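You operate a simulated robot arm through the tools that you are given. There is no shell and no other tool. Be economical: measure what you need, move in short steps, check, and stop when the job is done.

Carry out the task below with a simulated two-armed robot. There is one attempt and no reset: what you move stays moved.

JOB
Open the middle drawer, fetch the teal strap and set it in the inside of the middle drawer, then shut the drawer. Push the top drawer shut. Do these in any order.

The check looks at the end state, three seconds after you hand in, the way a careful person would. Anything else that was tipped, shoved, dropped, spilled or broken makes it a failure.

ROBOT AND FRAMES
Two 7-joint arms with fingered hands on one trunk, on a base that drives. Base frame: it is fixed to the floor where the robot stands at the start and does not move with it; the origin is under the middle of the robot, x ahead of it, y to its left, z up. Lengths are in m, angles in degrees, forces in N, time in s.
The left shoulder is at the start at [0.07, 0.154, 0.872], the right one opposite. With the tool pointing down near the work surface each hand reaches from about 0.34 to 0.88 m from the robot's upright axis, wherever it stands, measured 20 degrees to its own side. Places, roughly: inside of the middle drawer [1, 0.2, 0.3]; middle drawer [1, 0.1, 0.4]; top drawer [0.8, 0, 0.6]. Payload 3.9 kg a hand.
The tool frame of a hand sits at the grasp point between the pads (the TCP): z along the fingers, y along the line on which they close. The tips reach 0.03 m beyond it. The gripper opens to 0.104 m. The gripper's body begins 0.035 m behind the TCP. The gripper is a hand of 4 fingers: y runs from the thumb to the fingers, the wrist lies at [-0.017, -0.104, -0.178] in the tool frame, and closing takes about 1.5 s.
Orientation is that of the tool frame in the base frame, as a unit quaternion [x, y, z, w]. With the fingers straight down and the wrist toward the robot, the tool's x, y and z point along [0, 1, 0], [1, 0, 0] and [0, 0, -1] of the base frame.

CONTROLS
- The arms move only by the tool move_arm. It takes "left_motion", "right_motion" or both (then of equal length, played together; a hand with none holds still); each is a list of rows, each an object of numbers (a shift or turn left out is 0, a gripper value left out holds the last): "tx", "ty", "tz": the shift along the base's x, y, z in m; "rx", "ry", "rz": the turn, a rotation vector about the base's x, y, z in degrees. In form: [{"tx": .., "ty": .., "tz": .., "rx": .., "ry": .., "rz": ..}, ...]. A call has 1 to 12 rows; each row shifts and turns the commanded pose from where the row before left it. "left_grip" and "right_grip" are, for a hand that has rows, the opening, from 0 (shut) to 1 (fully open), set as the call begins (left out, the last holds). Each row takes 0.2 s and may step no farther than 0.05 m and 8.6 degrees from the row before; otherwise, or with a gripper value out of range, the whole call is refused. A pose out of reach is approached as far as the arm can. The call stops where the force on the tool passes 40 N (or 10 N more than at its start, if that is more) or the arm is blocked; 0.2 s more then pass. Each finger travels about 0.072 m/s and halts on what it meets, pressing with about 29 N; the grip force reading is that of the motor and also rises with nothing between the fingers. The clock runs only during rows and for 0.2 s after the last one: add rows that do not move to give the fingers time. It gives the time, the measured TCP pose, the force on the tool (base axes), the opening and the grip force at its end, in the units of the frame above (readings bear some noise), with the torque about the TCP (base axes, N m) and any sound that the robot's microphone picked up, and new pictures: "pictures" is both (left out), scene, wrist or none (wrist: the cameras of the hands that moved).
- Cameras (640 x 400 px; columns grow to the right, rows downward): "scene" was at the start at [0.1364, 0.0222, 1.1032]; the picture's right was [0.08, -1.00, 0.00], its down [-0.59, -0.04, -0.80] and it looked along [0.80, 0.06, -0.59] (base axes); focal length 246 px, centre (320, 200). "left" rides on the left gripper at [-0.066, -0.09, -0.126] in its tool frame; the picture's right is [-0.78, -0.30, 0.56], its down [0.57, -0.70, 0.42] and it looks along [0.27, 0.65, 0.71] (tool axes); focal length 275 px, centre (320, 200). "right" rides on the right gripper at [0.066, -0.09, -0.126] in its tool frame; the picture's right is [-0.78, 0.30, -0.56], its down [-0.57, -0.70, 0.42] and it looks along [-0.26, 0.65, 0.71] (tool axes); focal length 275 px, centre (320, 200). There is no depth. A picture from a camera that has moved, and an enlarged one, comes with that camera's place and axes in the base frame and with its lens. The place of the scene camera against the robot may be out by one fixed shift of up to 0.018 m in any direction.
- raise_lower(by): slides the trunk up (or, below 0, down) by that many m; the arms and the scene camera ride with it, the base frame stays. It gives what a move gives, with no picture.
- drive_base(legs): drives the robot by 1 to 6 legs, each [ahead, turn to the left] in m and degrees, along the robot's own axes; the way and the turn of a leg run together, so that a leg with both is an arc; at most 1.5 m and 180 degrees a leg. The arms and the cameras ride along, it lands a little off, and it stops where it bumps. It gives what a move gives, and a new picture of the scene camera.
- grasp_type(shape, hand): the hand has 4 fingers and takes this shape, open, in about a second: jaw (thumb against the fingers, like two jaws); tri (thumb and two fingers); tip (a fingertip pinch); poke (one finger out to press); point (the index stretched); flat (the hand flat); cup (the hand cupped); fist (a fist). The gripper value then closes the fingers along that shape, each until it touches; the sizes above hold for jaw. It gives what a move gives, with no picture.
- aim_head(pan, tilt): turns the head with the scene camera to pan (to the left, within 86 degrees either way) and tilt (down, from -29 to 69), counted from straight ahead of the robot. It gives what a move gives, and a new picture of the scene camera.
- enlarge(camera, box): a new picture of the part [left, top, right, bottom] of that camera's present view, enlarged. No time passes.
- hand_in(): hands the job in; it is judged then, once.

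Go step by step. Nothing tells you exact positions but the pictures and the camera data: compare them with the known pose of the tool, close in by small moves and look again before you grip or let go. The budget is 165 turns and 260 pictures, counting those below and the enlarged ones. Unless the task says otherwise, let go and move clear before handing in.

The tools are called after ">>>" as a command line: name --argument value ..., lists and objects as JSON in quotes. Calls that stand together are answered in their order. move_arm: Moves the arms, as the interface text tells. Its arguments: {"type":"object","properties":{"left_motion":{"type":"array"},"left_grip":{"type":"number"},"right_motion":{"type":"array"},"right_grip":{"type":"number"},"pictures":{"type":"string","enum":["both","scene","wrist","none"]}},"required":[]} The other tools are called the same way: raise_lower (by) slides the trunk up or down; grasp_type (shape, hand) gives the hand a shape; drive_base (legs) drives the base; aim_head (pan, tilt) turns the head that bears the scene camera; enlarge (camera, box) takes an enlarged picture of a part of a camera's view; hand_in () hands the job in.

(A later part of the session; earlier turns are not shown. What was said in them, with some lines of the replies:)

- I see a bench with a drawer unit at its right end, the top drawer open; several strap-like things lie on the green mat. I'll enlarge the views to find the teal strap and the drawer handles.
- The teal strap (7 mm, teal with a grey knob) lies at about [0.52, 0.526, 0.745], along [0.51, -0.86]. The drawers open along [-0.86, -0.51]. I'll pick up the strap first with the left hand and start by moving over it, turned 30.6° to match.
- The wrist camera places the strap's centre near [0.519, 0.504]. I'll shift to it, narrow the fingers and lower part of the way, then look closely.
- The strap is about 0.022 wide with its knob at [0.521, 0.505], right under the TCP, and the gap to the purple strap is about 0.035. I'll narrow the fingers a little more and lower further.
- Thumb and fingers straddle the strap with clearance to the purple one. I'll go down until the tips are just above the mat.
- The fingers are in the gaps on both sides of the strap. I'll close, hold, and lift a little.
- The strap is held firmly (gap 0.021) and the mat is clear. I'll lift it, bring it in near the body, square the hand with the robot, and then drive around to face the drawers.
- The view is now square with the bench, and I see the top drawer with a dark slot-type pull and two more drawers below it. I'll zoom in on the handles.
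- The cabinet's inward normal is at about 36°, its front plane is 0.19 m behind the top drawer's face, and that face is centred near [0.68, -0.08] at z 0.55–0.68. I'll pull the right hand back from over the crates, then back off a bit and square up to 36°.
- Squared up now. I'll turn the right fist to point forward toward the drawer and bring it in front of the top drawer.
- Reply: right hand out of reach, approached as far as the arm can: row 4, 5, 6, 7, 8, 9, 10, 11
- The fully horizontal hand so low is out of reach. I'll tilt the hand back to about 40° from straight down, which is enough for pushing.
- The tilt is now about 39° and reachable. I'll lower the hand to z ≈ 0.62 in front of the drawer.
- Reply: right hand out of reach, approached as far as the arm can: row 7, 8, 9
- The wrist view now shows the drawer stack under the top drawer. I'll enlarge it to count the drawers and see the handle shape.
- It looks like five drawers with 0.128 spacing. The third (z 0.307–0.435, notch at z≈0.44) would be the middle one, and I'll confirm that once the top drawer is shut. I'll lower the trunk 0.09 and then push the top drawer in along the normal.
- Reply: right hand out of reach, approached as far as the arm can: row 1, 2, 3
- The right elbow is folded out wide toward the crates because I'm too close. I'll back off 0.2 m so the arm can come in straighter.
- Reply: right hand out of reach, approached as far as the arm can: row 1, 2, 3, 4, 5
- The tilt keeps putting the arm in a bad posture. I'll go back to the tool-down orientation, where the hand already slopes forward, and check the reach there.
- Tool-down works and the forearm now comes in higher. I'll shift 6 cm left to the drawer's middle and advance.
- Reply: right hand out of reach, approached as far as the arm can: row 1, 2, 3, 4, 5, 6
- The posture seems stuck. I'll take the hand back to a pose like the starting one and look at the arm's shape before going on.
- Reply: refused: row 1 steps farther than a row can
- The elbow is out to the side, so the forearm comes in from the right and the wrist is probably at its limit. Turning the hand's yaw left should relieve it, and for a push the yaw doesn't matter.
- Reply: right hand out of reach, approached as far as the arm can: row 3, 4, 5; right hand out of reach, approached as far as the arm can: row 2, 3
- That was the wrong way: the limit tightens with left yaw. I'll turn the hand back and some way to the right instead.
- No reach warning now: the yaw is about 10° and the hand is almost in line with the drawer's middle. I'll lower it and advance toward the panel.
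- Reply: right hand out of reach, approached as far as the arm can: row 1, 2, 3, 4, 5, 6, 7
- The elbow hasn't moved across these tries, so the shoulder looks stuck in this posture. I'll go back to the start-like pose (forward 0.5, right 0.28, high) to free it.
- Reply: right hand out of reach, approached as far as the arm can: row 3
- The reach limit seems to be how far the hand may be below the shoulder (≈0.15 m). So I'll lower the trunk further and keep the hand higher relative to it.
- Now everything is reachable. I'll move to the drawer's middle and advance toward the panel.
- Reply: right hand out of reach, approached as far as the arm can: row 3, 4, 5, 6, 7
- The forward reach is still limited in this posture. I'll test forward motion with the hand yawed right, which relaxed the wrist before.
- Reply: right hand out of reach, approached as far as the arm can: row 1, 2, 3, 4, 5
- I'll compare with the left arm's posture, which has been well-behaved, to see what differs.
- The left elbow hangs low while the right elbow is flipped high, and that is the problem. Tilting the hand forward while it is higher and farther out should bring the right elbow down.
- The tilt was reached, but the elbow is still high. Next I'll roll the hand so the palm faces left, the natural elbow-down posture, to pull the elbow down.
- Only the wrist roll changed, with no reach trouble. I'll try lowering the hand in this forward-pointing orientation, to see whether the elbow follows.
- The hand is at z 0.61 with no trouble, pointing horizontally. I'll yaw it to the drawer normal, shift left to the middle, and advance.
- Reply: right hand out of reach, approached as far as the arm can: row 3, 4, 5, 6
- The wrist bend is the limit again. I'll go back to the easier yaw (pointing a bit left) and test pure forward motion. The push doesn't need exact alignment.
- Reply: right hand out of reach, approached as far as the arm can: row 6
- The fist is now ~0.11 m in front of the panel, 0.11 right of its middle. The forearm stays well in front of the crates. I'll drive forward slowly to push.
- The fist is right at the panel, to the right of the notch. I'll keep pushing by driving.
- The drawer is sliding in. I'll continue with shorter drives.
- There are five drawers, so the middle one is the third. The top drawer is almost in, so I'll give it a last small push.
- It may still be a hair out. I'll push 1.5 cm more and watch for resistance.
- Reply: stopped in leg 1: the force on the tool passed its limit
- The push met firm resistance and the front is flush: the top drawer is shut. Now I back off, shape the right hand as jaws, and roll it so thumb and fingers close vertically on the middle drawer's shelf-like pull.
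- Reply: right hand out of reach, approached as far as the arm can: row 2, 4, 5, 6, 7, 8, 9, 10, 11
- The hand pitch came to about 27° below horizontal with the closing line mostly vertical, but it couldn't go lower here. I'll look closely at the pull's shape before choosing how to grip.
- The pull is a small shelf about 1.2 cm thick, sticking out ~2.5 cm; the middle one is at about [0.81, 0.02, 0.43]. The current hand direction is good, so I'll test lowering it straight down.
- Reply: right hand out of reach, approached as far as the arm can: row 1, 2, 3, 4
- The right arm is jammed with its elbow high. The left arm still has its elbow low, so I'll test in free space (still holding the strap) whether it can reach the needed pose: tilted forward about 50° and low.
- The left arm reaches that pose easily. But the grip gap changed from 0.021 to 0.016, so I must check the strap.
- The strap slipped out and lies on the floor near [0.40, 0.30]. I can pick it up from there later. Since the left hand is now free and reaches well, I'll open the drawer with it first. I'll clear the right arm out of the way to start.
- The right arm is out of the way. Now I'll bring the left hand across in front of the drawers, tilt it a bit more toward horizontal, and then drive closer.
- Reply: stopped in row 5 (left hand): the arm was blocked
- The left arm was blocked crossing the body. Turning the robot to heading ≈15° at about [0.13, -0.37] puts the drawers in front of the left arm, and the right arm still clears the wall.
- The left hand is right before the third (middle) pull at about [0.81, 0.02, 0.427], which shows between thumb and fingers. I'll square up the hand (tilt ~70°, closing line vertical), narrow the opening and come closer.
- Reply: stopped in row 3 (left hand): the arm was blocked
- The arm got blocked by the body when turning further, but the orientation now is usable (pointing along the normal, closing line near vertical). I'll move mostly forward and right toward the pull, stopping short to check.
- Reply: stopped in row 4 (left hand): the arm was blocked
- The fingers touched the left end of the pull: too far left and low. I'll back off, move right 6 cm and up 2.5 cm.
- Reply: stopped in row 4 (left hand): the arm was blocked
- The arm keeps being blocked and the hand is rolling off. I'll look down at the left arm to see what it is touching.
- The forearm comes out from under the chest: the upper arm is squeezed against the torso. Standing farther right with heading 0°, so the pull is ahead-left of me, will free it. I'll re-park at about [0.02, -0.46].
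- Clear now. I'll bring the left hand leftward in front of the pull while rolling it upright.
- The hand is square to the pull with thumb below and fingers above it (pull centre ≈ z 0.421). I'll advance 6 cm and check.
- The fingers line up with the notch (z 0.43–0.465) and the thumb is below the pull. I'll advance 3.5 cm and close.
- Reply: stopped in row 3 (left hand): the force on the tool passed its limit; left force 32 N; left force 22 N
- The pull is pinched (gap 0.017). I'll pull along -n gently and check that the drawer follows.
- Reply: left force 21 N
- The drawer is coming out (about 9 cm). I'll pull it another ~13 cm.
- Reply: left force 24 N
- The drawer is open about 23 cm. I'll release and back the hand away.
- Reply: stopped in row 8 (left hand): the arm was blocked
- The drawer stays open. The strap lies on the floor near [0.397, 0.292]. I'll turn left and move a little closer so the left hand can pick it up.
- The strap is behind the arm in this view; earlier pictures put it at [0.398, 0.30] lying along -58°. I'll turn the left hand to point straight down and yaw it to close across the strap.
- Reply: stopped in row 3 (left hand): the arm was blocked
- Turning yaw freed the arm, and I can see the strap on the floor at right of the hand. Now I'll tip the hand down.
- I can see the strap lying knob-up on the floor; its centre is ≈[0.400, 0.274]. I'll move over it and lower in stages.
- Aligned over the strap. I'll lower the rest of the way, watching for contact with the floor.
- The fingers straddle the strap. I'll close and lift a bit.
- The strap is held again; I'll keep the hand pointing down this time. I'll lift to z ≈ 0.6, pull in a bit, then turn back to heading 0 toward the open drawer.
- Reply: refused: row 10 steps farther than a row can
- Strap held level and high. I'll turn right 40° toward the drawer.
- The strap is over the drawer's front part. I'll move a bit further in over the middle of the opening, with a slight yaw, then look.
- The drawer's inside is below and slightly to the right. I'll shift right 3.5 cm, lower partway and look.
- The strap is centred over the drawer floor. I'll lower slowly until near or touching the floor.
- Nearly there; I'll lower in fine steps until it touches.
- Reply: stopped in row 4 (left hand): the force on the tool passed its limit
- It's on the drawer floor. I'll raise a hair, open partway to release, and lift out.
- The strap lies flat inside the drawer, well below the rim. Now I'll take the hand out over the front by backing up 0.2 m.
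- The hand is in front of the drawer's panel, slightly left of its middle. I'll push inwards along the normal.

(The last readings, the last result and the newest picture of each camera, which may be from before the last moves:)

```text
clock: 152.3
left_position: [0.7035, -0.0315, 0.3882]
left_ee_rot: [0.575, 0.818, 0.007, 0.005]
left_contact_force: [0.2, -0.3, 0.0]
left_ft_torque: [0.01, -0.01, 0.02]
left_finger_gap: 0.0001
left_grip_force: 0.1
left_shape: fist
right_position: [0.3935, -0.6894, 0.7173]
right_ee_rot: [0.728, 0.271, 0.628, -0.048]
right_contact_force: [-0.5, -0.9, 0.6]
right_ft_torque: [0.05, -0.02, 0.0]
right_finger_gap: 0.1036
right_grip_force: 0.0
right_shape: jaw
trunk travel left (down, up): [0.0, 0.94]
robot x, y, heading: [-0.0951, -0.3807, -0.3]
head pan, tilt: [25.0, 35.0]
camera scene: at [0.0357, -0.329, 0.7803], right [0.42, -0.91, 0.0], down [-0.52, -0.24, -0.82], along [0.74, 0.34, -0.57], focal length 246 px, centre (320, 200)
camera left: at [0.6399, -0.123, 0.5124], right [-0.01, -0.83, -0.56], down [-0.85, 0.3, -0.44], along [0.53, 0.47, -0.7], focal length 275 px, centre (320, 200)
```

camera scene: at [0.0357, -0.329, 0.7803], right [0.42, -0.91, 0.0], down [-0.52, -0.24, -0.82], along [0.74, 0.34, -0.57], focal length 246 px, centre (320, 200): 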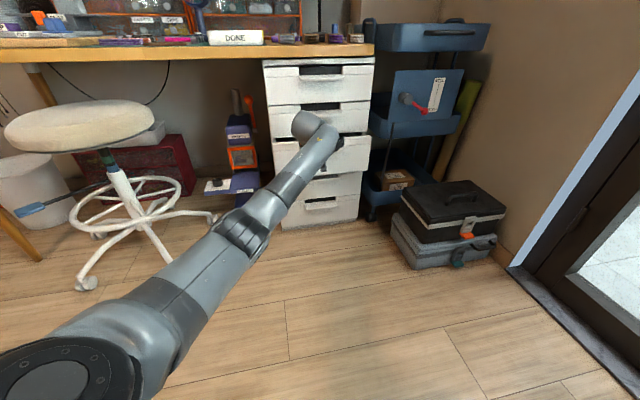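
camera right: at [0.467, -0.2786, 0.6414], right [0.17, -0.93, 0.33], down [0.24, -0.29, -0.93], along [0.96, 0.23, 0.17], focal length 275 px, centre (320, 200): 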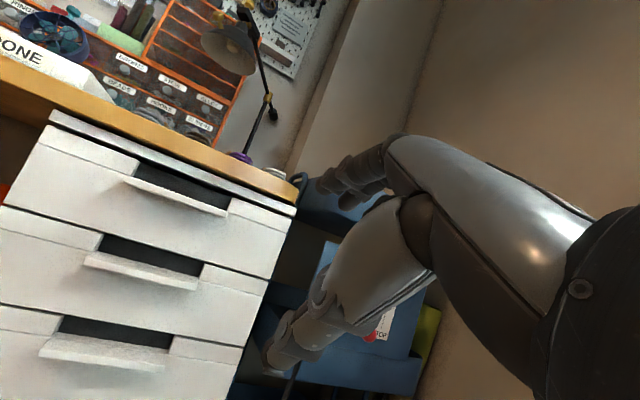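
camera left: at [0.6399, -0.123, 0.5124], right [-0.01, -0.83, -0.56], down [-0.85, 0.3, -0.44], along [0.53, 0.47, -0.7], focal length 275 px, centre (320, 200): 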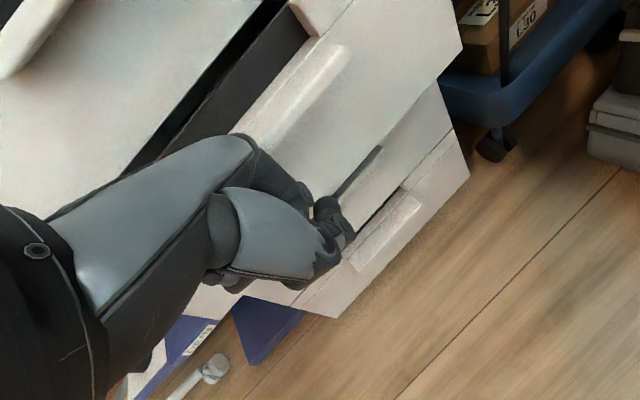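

It's nearly shut. I'll continue with smaller steps.

>>> move_arm --left_motion '[{"tx": 0.02, "ty": 0.0145}, {"tx": 0.02, "ty": 0.0145}, {"tx": 0.02, "ty": 0.0145}, {}]' --pictures "both"

```text
clock: 153.3
left_position: [0.7227, -0.0168, 0.3868]
left_ee_rot: [0.575, 0.818, 0.006, 0.005]
left_contact_force: [0.1, -0.2, -0.2]
left_ft_torque: [0.01, -0.02, -0.01]
left_finger_gap: 0.0001
left_grip_force: 0.1
left_shape: fist
left hand out of reach, approached as far as the arm can: row 2, 3
right_position: [0.3926, -0.6889, 0.7172]
right_ee_rot: [0.728, 0.271, 0.628, -0.048]
right_contact_force: [0.0, 1.1, -0.5]
right_ft_torque: [0.0, 0.0, 0.01]
right_finger_gap: 0.1037
right_grip_force: 0.1
right_shape: jaw
trunk travel left (down, up): [0.0, 0.94]
robot x, y, heading: [-0.0946, -0.377, -0.4]
head pan, tilt: [25.0, 35.0]
camera scene: at [0.0357, -0.3289, 0.7804], right [0.42, -0.91, 0.0], down [-0.52, -0.24, -0.82], along [0.74, 0.34, -0.57], focal length 246 px, centre (320, 200)
camera left: at [0.6599, -0.1081, 0.5118], right [-0.01, -0.83, -0.56], down [-0.85, 0.3, -0.44], along [0.53, 0.47, -0.7], focal length 275 px, centre (320, 200)
```

scene: 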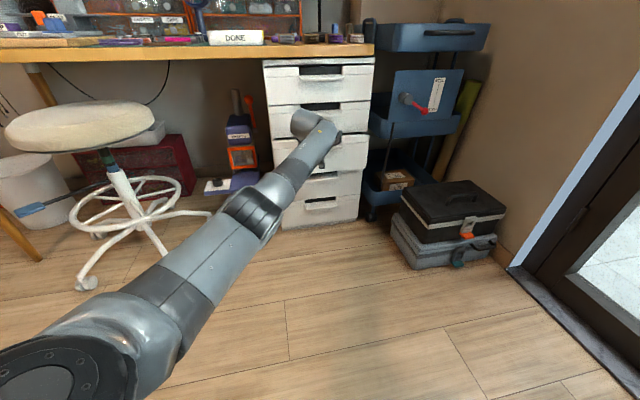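
left: 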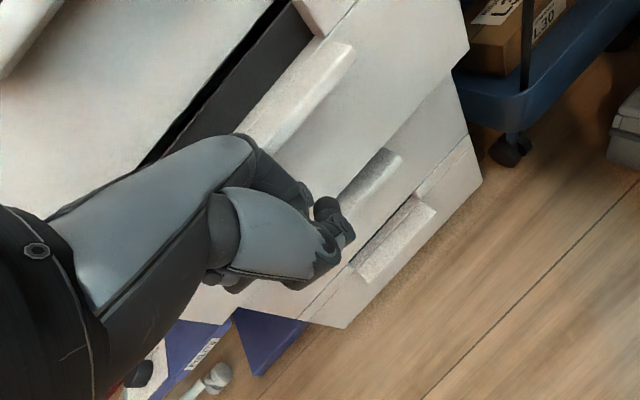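

Out of arm reach. I'll draw the hand back, drive 0.12 m closer and finish the push.

>>> move_arm --left_motion '[{"tx": -0.0324, "ty": -0.0235}, {"tx": -0.0324, "ty": -0.0235}, {"tx": -0.0324, "ty": -0.0235}, {"tx": -0.02, "ty": -0.015}, {}]' --pictures "none"

>>> drive_base --legs '[[0.12, 0]]'

>>> move_arm --left_motion '[{"tx": -0.012, "ty": 0.016}, {"tx": 0.0202, "ty": 0.0147}, {"tx": 0.0202, "ty": 0.0147}, {"tx": 0.0202, "ty": 0.0147}, {}]' --pictures "both"

```text
clock: 154.5
left_position: [0.6058, -0.1017, 0.3881]
left_ee_rot: [0.574, 0.819, 0.005, 0.006]
left_contact_force: [0.3, 0.4, -0.6]
left_ft_torque: [-0.01, 0.01, 0.0]
left_finger_gap: 0.0
left_grip_force: 0.1
left_shape: fist
right_position: [0.3935, -0.6887, 0.7165]
right_ee_rot: [0.728, 0.271, 0.628, -0.048]
right_contact_force: [-0.1, 0.7, -0.1]
right_ft_torque: [0.03, 0.01, -0.01]
right_finger_gap: 0.1038
right_grip_force: 0.1
right_shape: jaw
trunk travel left (down, up): [0.0, 0.94]
robot x, y, heading: [-0.0981, -0.3806, -0.4]
head pan, tilt: [25.0, 35.0]
```

```text
clock: 155.8
left_position: [0.7251, -0.1024, 0.3869]
left_ee_rot: [0.574, 0.819, 0.006, 0.005]
left_contact_force: [-0.4, 0.0, -0.7]
left_ft_torque: [0.0, 0.02, 0.0]
left_finger_gap: 0.0
left_grip_force: 0.1
left_shape: fist
right_position: [0.5134, -0.6895, 0.7171]
right_ee_rot: [0.728, 0.271, 0.628, -0.048]
right_contact_force: [0.4, 0.7, 0.2]
right_ft_torque: [0.02, 0.02, -0.04]
right_finger_gap: 0.1039
right_grip_force: 0.0
right_shape: jaw
trunk travel left (down, up): [0.0, 0.94]
robot x, y, heading: [0.0277, -0.3847, -0.3]
head pan, tilt: [25.0, 35.0]
camera scene: at [0.1561, -0.3296, 0.7804], right [0.42, -0.91, 0.0], down [-0.52, -0.24, -0.82], along [0.74, 0.34, -0.57], focal length 246 px, centre (320, 200)
```

scene: 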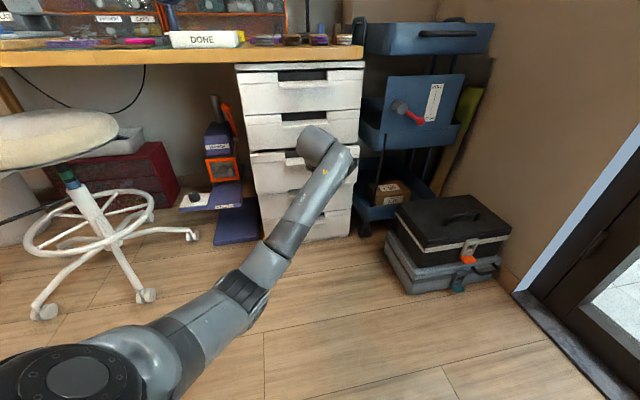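

```text
clock: 157.0
left_position: [0.775, -0.0409, 0.3888]
left_ee_rot: [0.574, 0.819, 0.006, 0.005]
left_contact_force: [-0.7, -0.2, 0.6]
left_ft_torque: [0.01, 0.03, -0.01]
left_finger_gap: 0.0
left_grip_force: 0.1
left_shape: fist
right_position: [0.5147, -0.6893, 0.7171]
right_ee_rot: [0.728, 0.271, 0.628, -0.048]
right_contact_force: [-0.1, -0.6, -0.1]
right_ft_torque: [0.03, 0.0, 0.0]
right_finger_gap: 0.1039
right_grip_force: 0.0
right_shape: jaw
trunk travel left (down, up): [0.0, 0.94]
robot x, y, heading: [0.0277, -0.3787, -0.3]
head pan, tilt: [25.0, 35.0]
camera scene: at [0.1561, -0.3296, 0.7804], right [0.42, -0.91, 0.0], down [-0.52, -0.24, -0.82], along [0.74, 0.34, -0.57], focal length 246 px, centre (320, 200)
camera left: at [0.7116, -0.1331, 0.5129], right [-0.01, -0.83, -0.56], down [-0.85, 0.3, -0.44], along [0.53, 0.47, -0.7], focal length 275 px, centre (320, 200)
```

scene: 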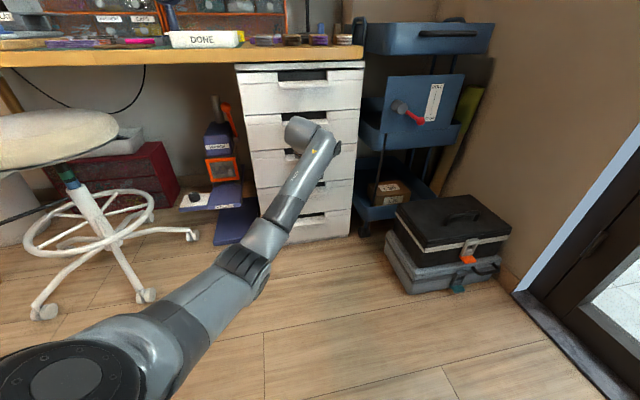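
left: 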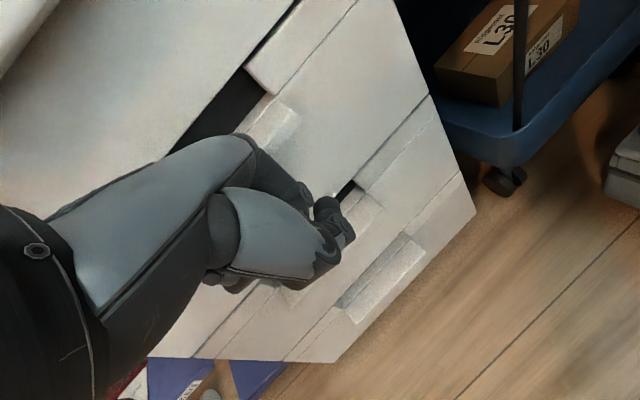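

Almost flush. I'll push on until I feel the stop.

>>> move_arm --left_motion '[{"tx": 0.0121, "ty": 0.0088}, {"tx": 0.0121, "ty": 0.0088}, {"tx": 0.0121, "ty": 0.0088}, {"tx": 0.0121, "ty": 0.0088}, {}]' --pictures "none"

>>> enlarge --camera "scene" --box '[220, 50, 380, 250]'

```text
clock: 157.4
left_position: [0.7817, -0.0368, 0.3897]
left_ee_rot: [0.576, 0.818, 0.003, 0.001]
left_contact_force: [-22.1, -9.7, 5.5]
left_ft_torque: [0.64, -0.92, 0.53]
left_finger_gap: 0.0
left_grip_force: 0.1
left_shape: fist
right_position: [0.5125, -0.6903, 0.7179]
right_ee_rot: [0.727, 0.272, 0.629, -0.049]
right_contact_force: [-0.3, 0.1, 0.4]
right_ft_torque: [-0.02, -0.02, 0.0]
right_finger_gap: 0.1037
right_grip_force: 0.1
right_shape: jaw
trunk travel left (down, up): [0.0, 0.94]
robot x, y, heading: [0.0275, -0.3803, -0.6]
head pan, tilt: [25.0, 35.0]
stopped in row 2 (left hand): the force on the tool passed its limit (the readings are from after the stop); the commanded pose is now the measured one
```

```text
2.00 times, centred on (300, 150) of scene
camera zoom: at [0.1539, -0.3303, 0.7809], right [0.42, -0.91, 0.0], down [-0.52, -0.24, -0.82], along [0.75, 0.34, -0.57], focal length 492 px, centre (360, 300)
```

zoom: 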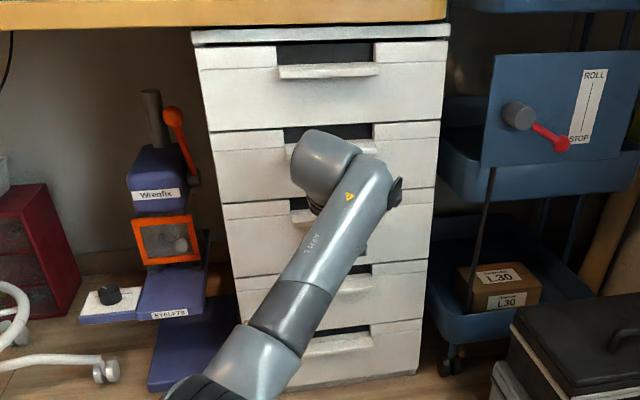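

Firm stop felt. I'll back the hand away and look at all the fronts.

>>> move_arm --left_motion '[{"tx": -0.0324, "ty": -0.0235}, {"tx": -0.0324, "ty": -0.0235}, {"tx": -0.0324, "ty": -0.0235}, {}]' --pictures "none"

>>> drive_base --legs '[[-0.25, 0]]'

>>> enlarge --camera "left" --box '[0, 0, 640, 400]'

>>> enlarge --camera "scene" --box '[240, 40, 400, 240]'

```text
clock: 158.4
left_position: [0.6871, -0.1052, 0.3863]
left_ee_rot: [0.575, 0.818, 0.002, 0.001]
left_contact_force: [-0.2, -0.8, -0.4]
left_ft_torque: [-0.02, -0.01, 0.0]
left_finger_gap: 0.0003
left_grip_force: 0.1
left_shape: fist
right_position: [0.5128, -0.69, 0.717]
right_ee_rot: [0.727, 0.272, 0.629, -0.049]
right_contact_force: [0.0, -0.1, 0.4]
right_ft_torque: [-0.01, 0.0, -0.02]
right_finger_gap: 0.1039
right_grip_force: 0.1
right_shape: jaw
trunk travel left (down, up): [0.0, 0.94]
robot x, y, heading: [0.0257, -0.3802, -0.2]
head pan, tilt: [25.0, 35.0]
```

```text
clock: 160.1
left_position: [0.4652, -0.1056, 0.3876]
left_ee_rot: [0.576, 0.817, 0.003, 0.002]
left_contact_force: [0.4, -0.1, 0.3]
left_ft_torque: [-0.01, 0.01, -0.02]
left_finger_gap: 0.0
left_grip_force: 0.0
left_shape: fist
right_position: [0.292, -0.6885, 0.7168]
right_ee_rot: [0.728, 0.271, 0.628, -0.049]
right_contact_force: [0.4, -0.4, -0.1]
right_ft_torque: [0.03, -0.02, -0.01]
right_finger_gap: 0.1036
right_grip_force: 0.0
right_shape: jaw
trunk travel left (down, up): [0.0, 0.94]
robot x, y, heading: [-0.1919, -0.3781, -0.5]
head pan, tilt: [25.0, 35.0]
stopped in leg 1: the robot was blocked; the commanded pose is now the measured one
camera scene: at [-0.0655, -0.3283, 0.7804], right [0.42, -0.91, 0.0], down [-0.52, -0.24, -0.82], along [0.74, 0.34, -0.57], focal length 246 px, centre (320, 200)
```

scene: 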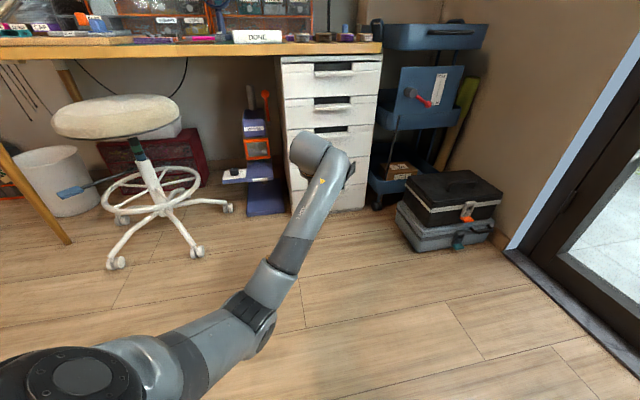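

```text
1.00 times, centred on (320, 200) of left
camera zoom: at [0.4031, -0.1962, 0.5127], right [-0.01, -0.83, -0.56], down [-0.85, 0.3, -0.43], along [0.52, 0.47, -0.71], focal length 275 px, centre (320, 200)
```

zoom: 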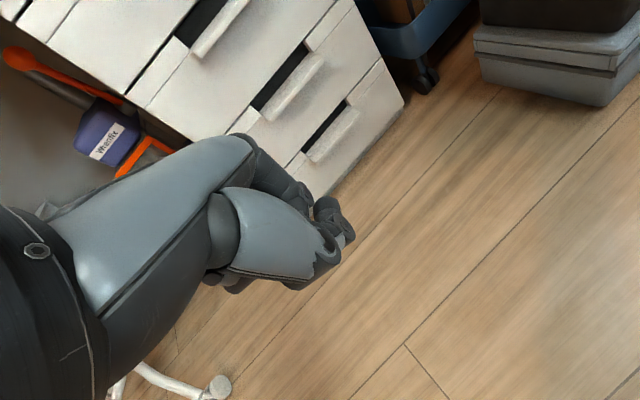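

```text
2.00 times, centred on (320, 140) of scene
camera zoom: at [-0.0655, -0.3283, 0.7804], right [0.42, -0.91, 0.0], down [-0.52, -0.24, -0.82], along [0.74, 0.34, -0.57], focal length 492 px, centre (320, 320)
```

zoom: 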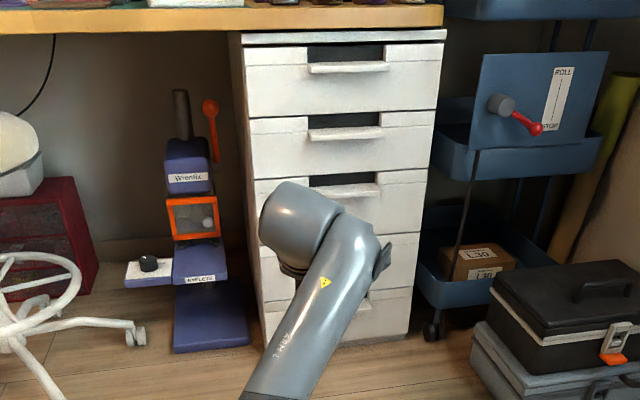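

The drawer looks flush, but my reversing was stopped by something behind me. I'll move forward a bit, then look around to see what it was.

>>> drive_base --legs '[[0.05, 0]]'

>>> aim_head --pan 86 --tilt 35

>>> aim_head --pan -86 --tilt 35

```text
clock: 161.0
left_position: [0.5158, -0.1053, 0.3873]
left_ee_rot: [0.576, 0.817, 0.002, 0.002]
left_contact_force: [-0.3, 0.4, 0.2]
left_ft_torque: [0.02, 0.02, 0.04]
left_finger_gap: 0.0001
left_grip_force: 0.1
left_shape: fist
right_position: [0.3413, -0.6882, 0.7167]
right_ee_rot: [0.728, 0.271, 0.628, -0.048]
right_contact_force: [0.2, 0.7, 0.5]
right_ft_torque: [0.05, 0.0, -0.01]
right_finger_gap: 0.1038
right_grip_force: 0.1
right_shape: jaw
trunk travel left (down, up): [0.0, 0.94]
robot x, y, heading: [-0.143, -0.3771, -0.4]
head pan, tilt: [25.0, 35.0]
camera scene: at [-0.0155, -0.3286, 0.7804], right [0.42, -0.91, 0.0], down [-0.52, -0.24, -0.82], along [0.74, 0.34, -0.57], focal length 246 px, centre (320, 200)
```

scene: 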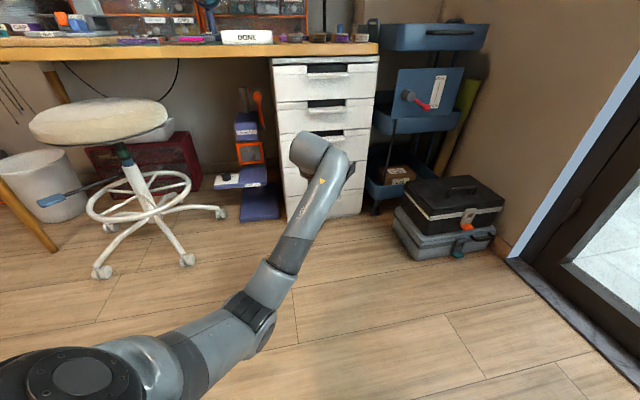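

```text
clock: 162.3
left_position: [0.5162, -0.105, 0.388]
left_ee_rot: [0.576, 0.817, 0.003, 0.002]
left_contact_force: [-0.2, 0.1, -0.1]
left_ft_torque: [0.02, 0.01, 0.01]
left_finger_gap: 0.0
left_grip_force: 0.0
left_shape: fist
right_position: [0.3432, -0.6877, 0.717]
right_ee_rot: [0.728, 0.272, 0.628, -0.049]
right_contact_force: [-0.5, -0.5, -0.9]
right_ft_torque: [0.02, -0.02, 0.02]
right_finger_gap: 0.1039
right_grip_force: 0.1
right_shape: jaw
trunk travel left (down, up): [0.0, 0.94]
robot x, y, heading: [-0.1425, -0.3784, -0.3]
head pan, tilt: [85.9, 35.0]
camera scene: at [-0.0887, -0.2776, 0.7804], right [1.0, -0.08, 0.0], down [-0.04, -0.57, -0.82], along [0.06, 0.82, -0.57], focal length 246 px, centre (320, 200)
```

scene: 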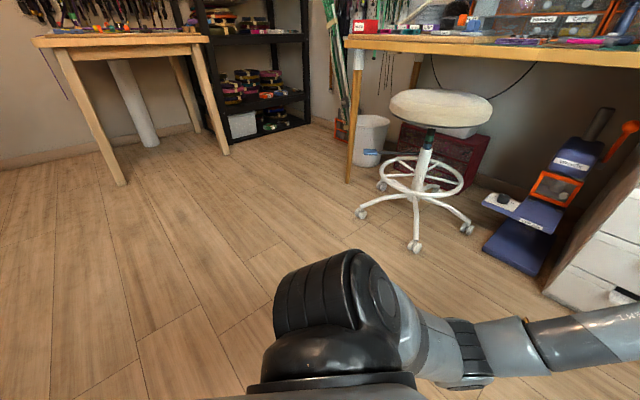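

```text
clock: 164.9
left_position: [0.5163, -0.1046, 0.3875]
left_ee_rot: [0.575, 0.818, 0.002, 0.002]
left_contact_force: [-0.2, -0.3, -1.3]
left_ft_torque: [0.02, 0.03, 0.01]
left_finger_gap: 0.0
left_grip_force: 0.1
left_shape: fist
right_position: [0.3417, -0.6894, 0.7164]
right_ee_rot: [0.727, 0.272, 0.628, -0.048]
right_contact_force: [0.4, -0.4, -0.3]
right_ft_torque: [-0.02, -0.01, 0.04]
right_finger_gap: 0.104
right_grip_force: 0.0
right_shape: jaw
trunk travel left (down, up): [0.0, 0.94]
robot x, y, heading: [-0.1469, -0.3792, -0.3]
head pan, tilt: [-85.9, 35.0]
camera scene: at [-0.0897, -0.4533, 0.7804], right [-1.0, -0.07, 0.0], down [-0.04, 0.57, -0.82], along [0.05, -0.82, -0.57], focal length 246 px, centre (320, 200)
```

scene: 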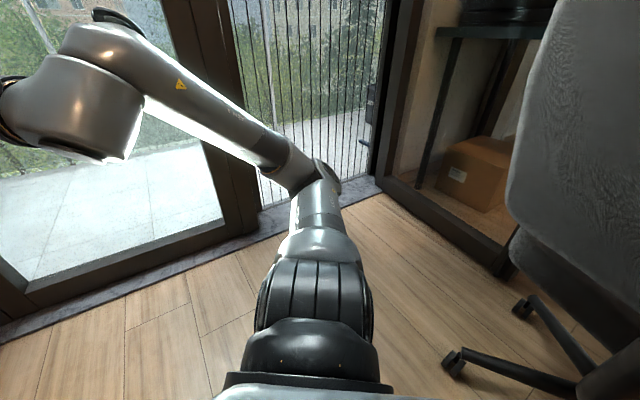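

An office chair stands behind on my right, upright. The robot stopped on touching it. Now I'll move the left hand aside and check the drawer fronts clearly.

>>> move_arm --left_motion '[{"tx": -0.03, "ty": 0.035}, {"tx": -0.03, "ty": 0.035}, {"tx": -0.03, "ty": 0.035}, {"tx": -0.03, "ty": 0.035}, {"ty": 0.045}, {}]' --pictures "none"

>>> aim_head --pan 15 --tilt 25

>>> enlarge --camera "scene" --box '[180, 40, 360, 260]'

```text
clock: 166.3
left_position: [0.3947, 0.0815, 0.3866]
left_ee_rot: [0.576, 0.818, 0.002, 0.002]
left_contact_force: [0.7, 0.3, 0.1]
left_ft_torque: [0.0, -0.01, 0.02]
left_finger_gap: 0.0001
left_grip_force: 0.1
left_shape: fist
right_position: [0.3429, -0.6875, 0.7175]
right_ee_rot: [0.728, 0.272, 0.628, -0.048]
right_contact_force: [0.2, -0.9, -0.6]
right_ft_torque: [0.04, 0.01, -0.03]
right_finger_gap: 0.1042
right_grip_force: 0.0
right_shape: jaw
trunk travel left (down, up): [0.0, 0.94]
robot x, y, heading: [-0.1453, -0.3801, -0.3]
head pan, tilt: [-85.9, 35.0]
```

```text
clock: 168.1
left_position: [0.3958, 0.0796, 0.386]
left_ee_rot: [0.576, 0.818, 0.002, 0.002]
left_contact_force: [0.5, -0.4, 0.5]
left_ft_torque: [-0.02, 0.02, 0.01]
left_finger_gap: 0.0
left_grip_force: 0.0
left_shape: fist
right_position: [0.3424, -0.6879, 0.7175]
right_ee_rot: [0.728, 0.272, 0.627, -0.048]
right_contact_force: [-0.6, 0.0, -0.3]
right_ft_torque: [-0.02, -0.03, 0.0]
right_finger_gap: 0.1038
right_grip_force: 0.0
right_shape: jaw
trunk travel left (down, up): [0.0, 0.94]
robot x, y, heading: [-0.1444, -0.3786, -0.5]
head pan, tilt: [15.0, 25.0]
camera scene: at [-0.0063, -0.3421, 0.7961], right [0.25, -0.97, 0.0], down [-0.41, -0.11, -0.91], along [0.88, 0.23, -0.42], focal length 246 px, centre (320, 200)
```

scene: 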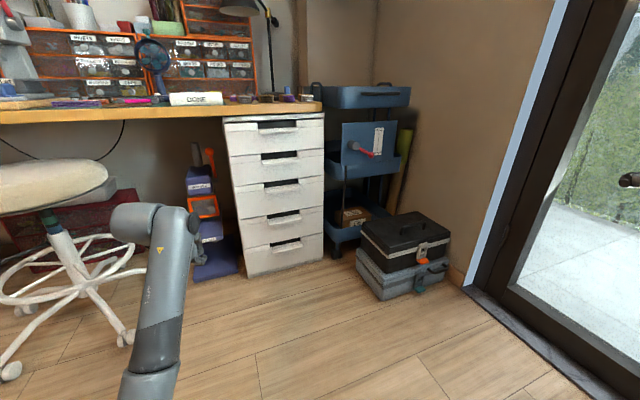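

```text
1.82 times, centred on (270, 150) of scene
camera zoom: at [-0.0063, -0.3421, 0.7961], right [0.25, -0.97, 0.0], down [-0.41, -0.11, -0.91], along [0.88, 0.23, -0.42], focal length 447 px, centre (411, 291)
```

zoom: 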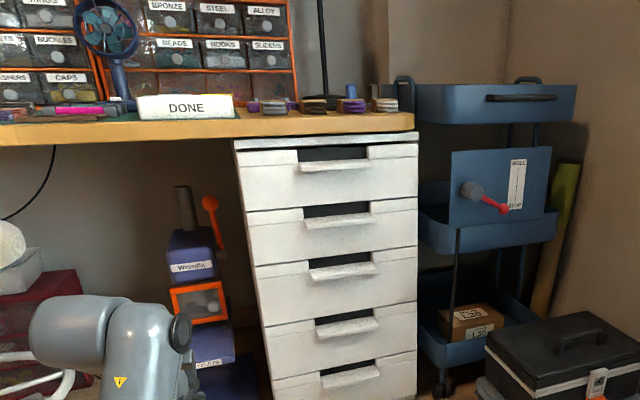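

All fronts look flush. One closer look at the edges before handing in.

>>> enlarge --camera "scene" --box '[218, 108, 332, 225]'

```text
3.42 times, centred on (275, 166) of scene
camera zoom: at [-0.0063, -0.3421, 0.7961], right [0.25, -0.97, 0.0], down [-0.41, -0.11, -0.91], along [0.88, 0.23, -0.42], focal length 841 px, centre (474, 314)
```

zoom: 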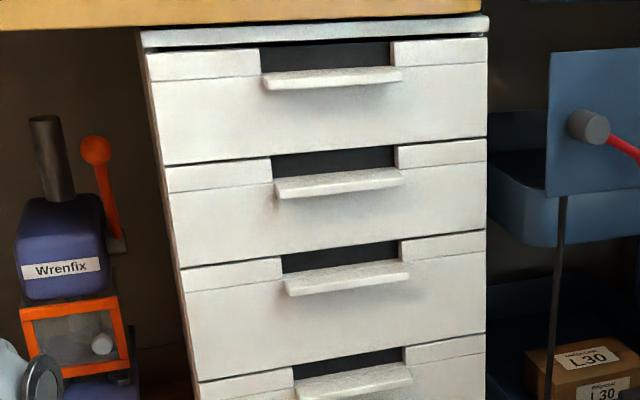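

The top and middle drawers are both flush with the rest, the strap is inside the middle one, and both hands are empty and clear. I'm handing in.

>>> hand_in

```text
The job is handed in.
```

I handed the job in with the teal strap in the middle drawer (the third of five), and both that drawer and the top drawer pushed shut. In my last pictures the drawer fronts looked flush, and both hands were empty and clear.

Two things went wrong on the way:
- **Strap:** it slipped out of the left hand once and fell to the floor. I picked it up again and laid it flat in the drawer.
- **Chair:** near the end, backing away from the drawers, the robot was stopped by something behind it, most likely the office chair there. The chair was upright when I looked, but I can't tell whether it shifted.
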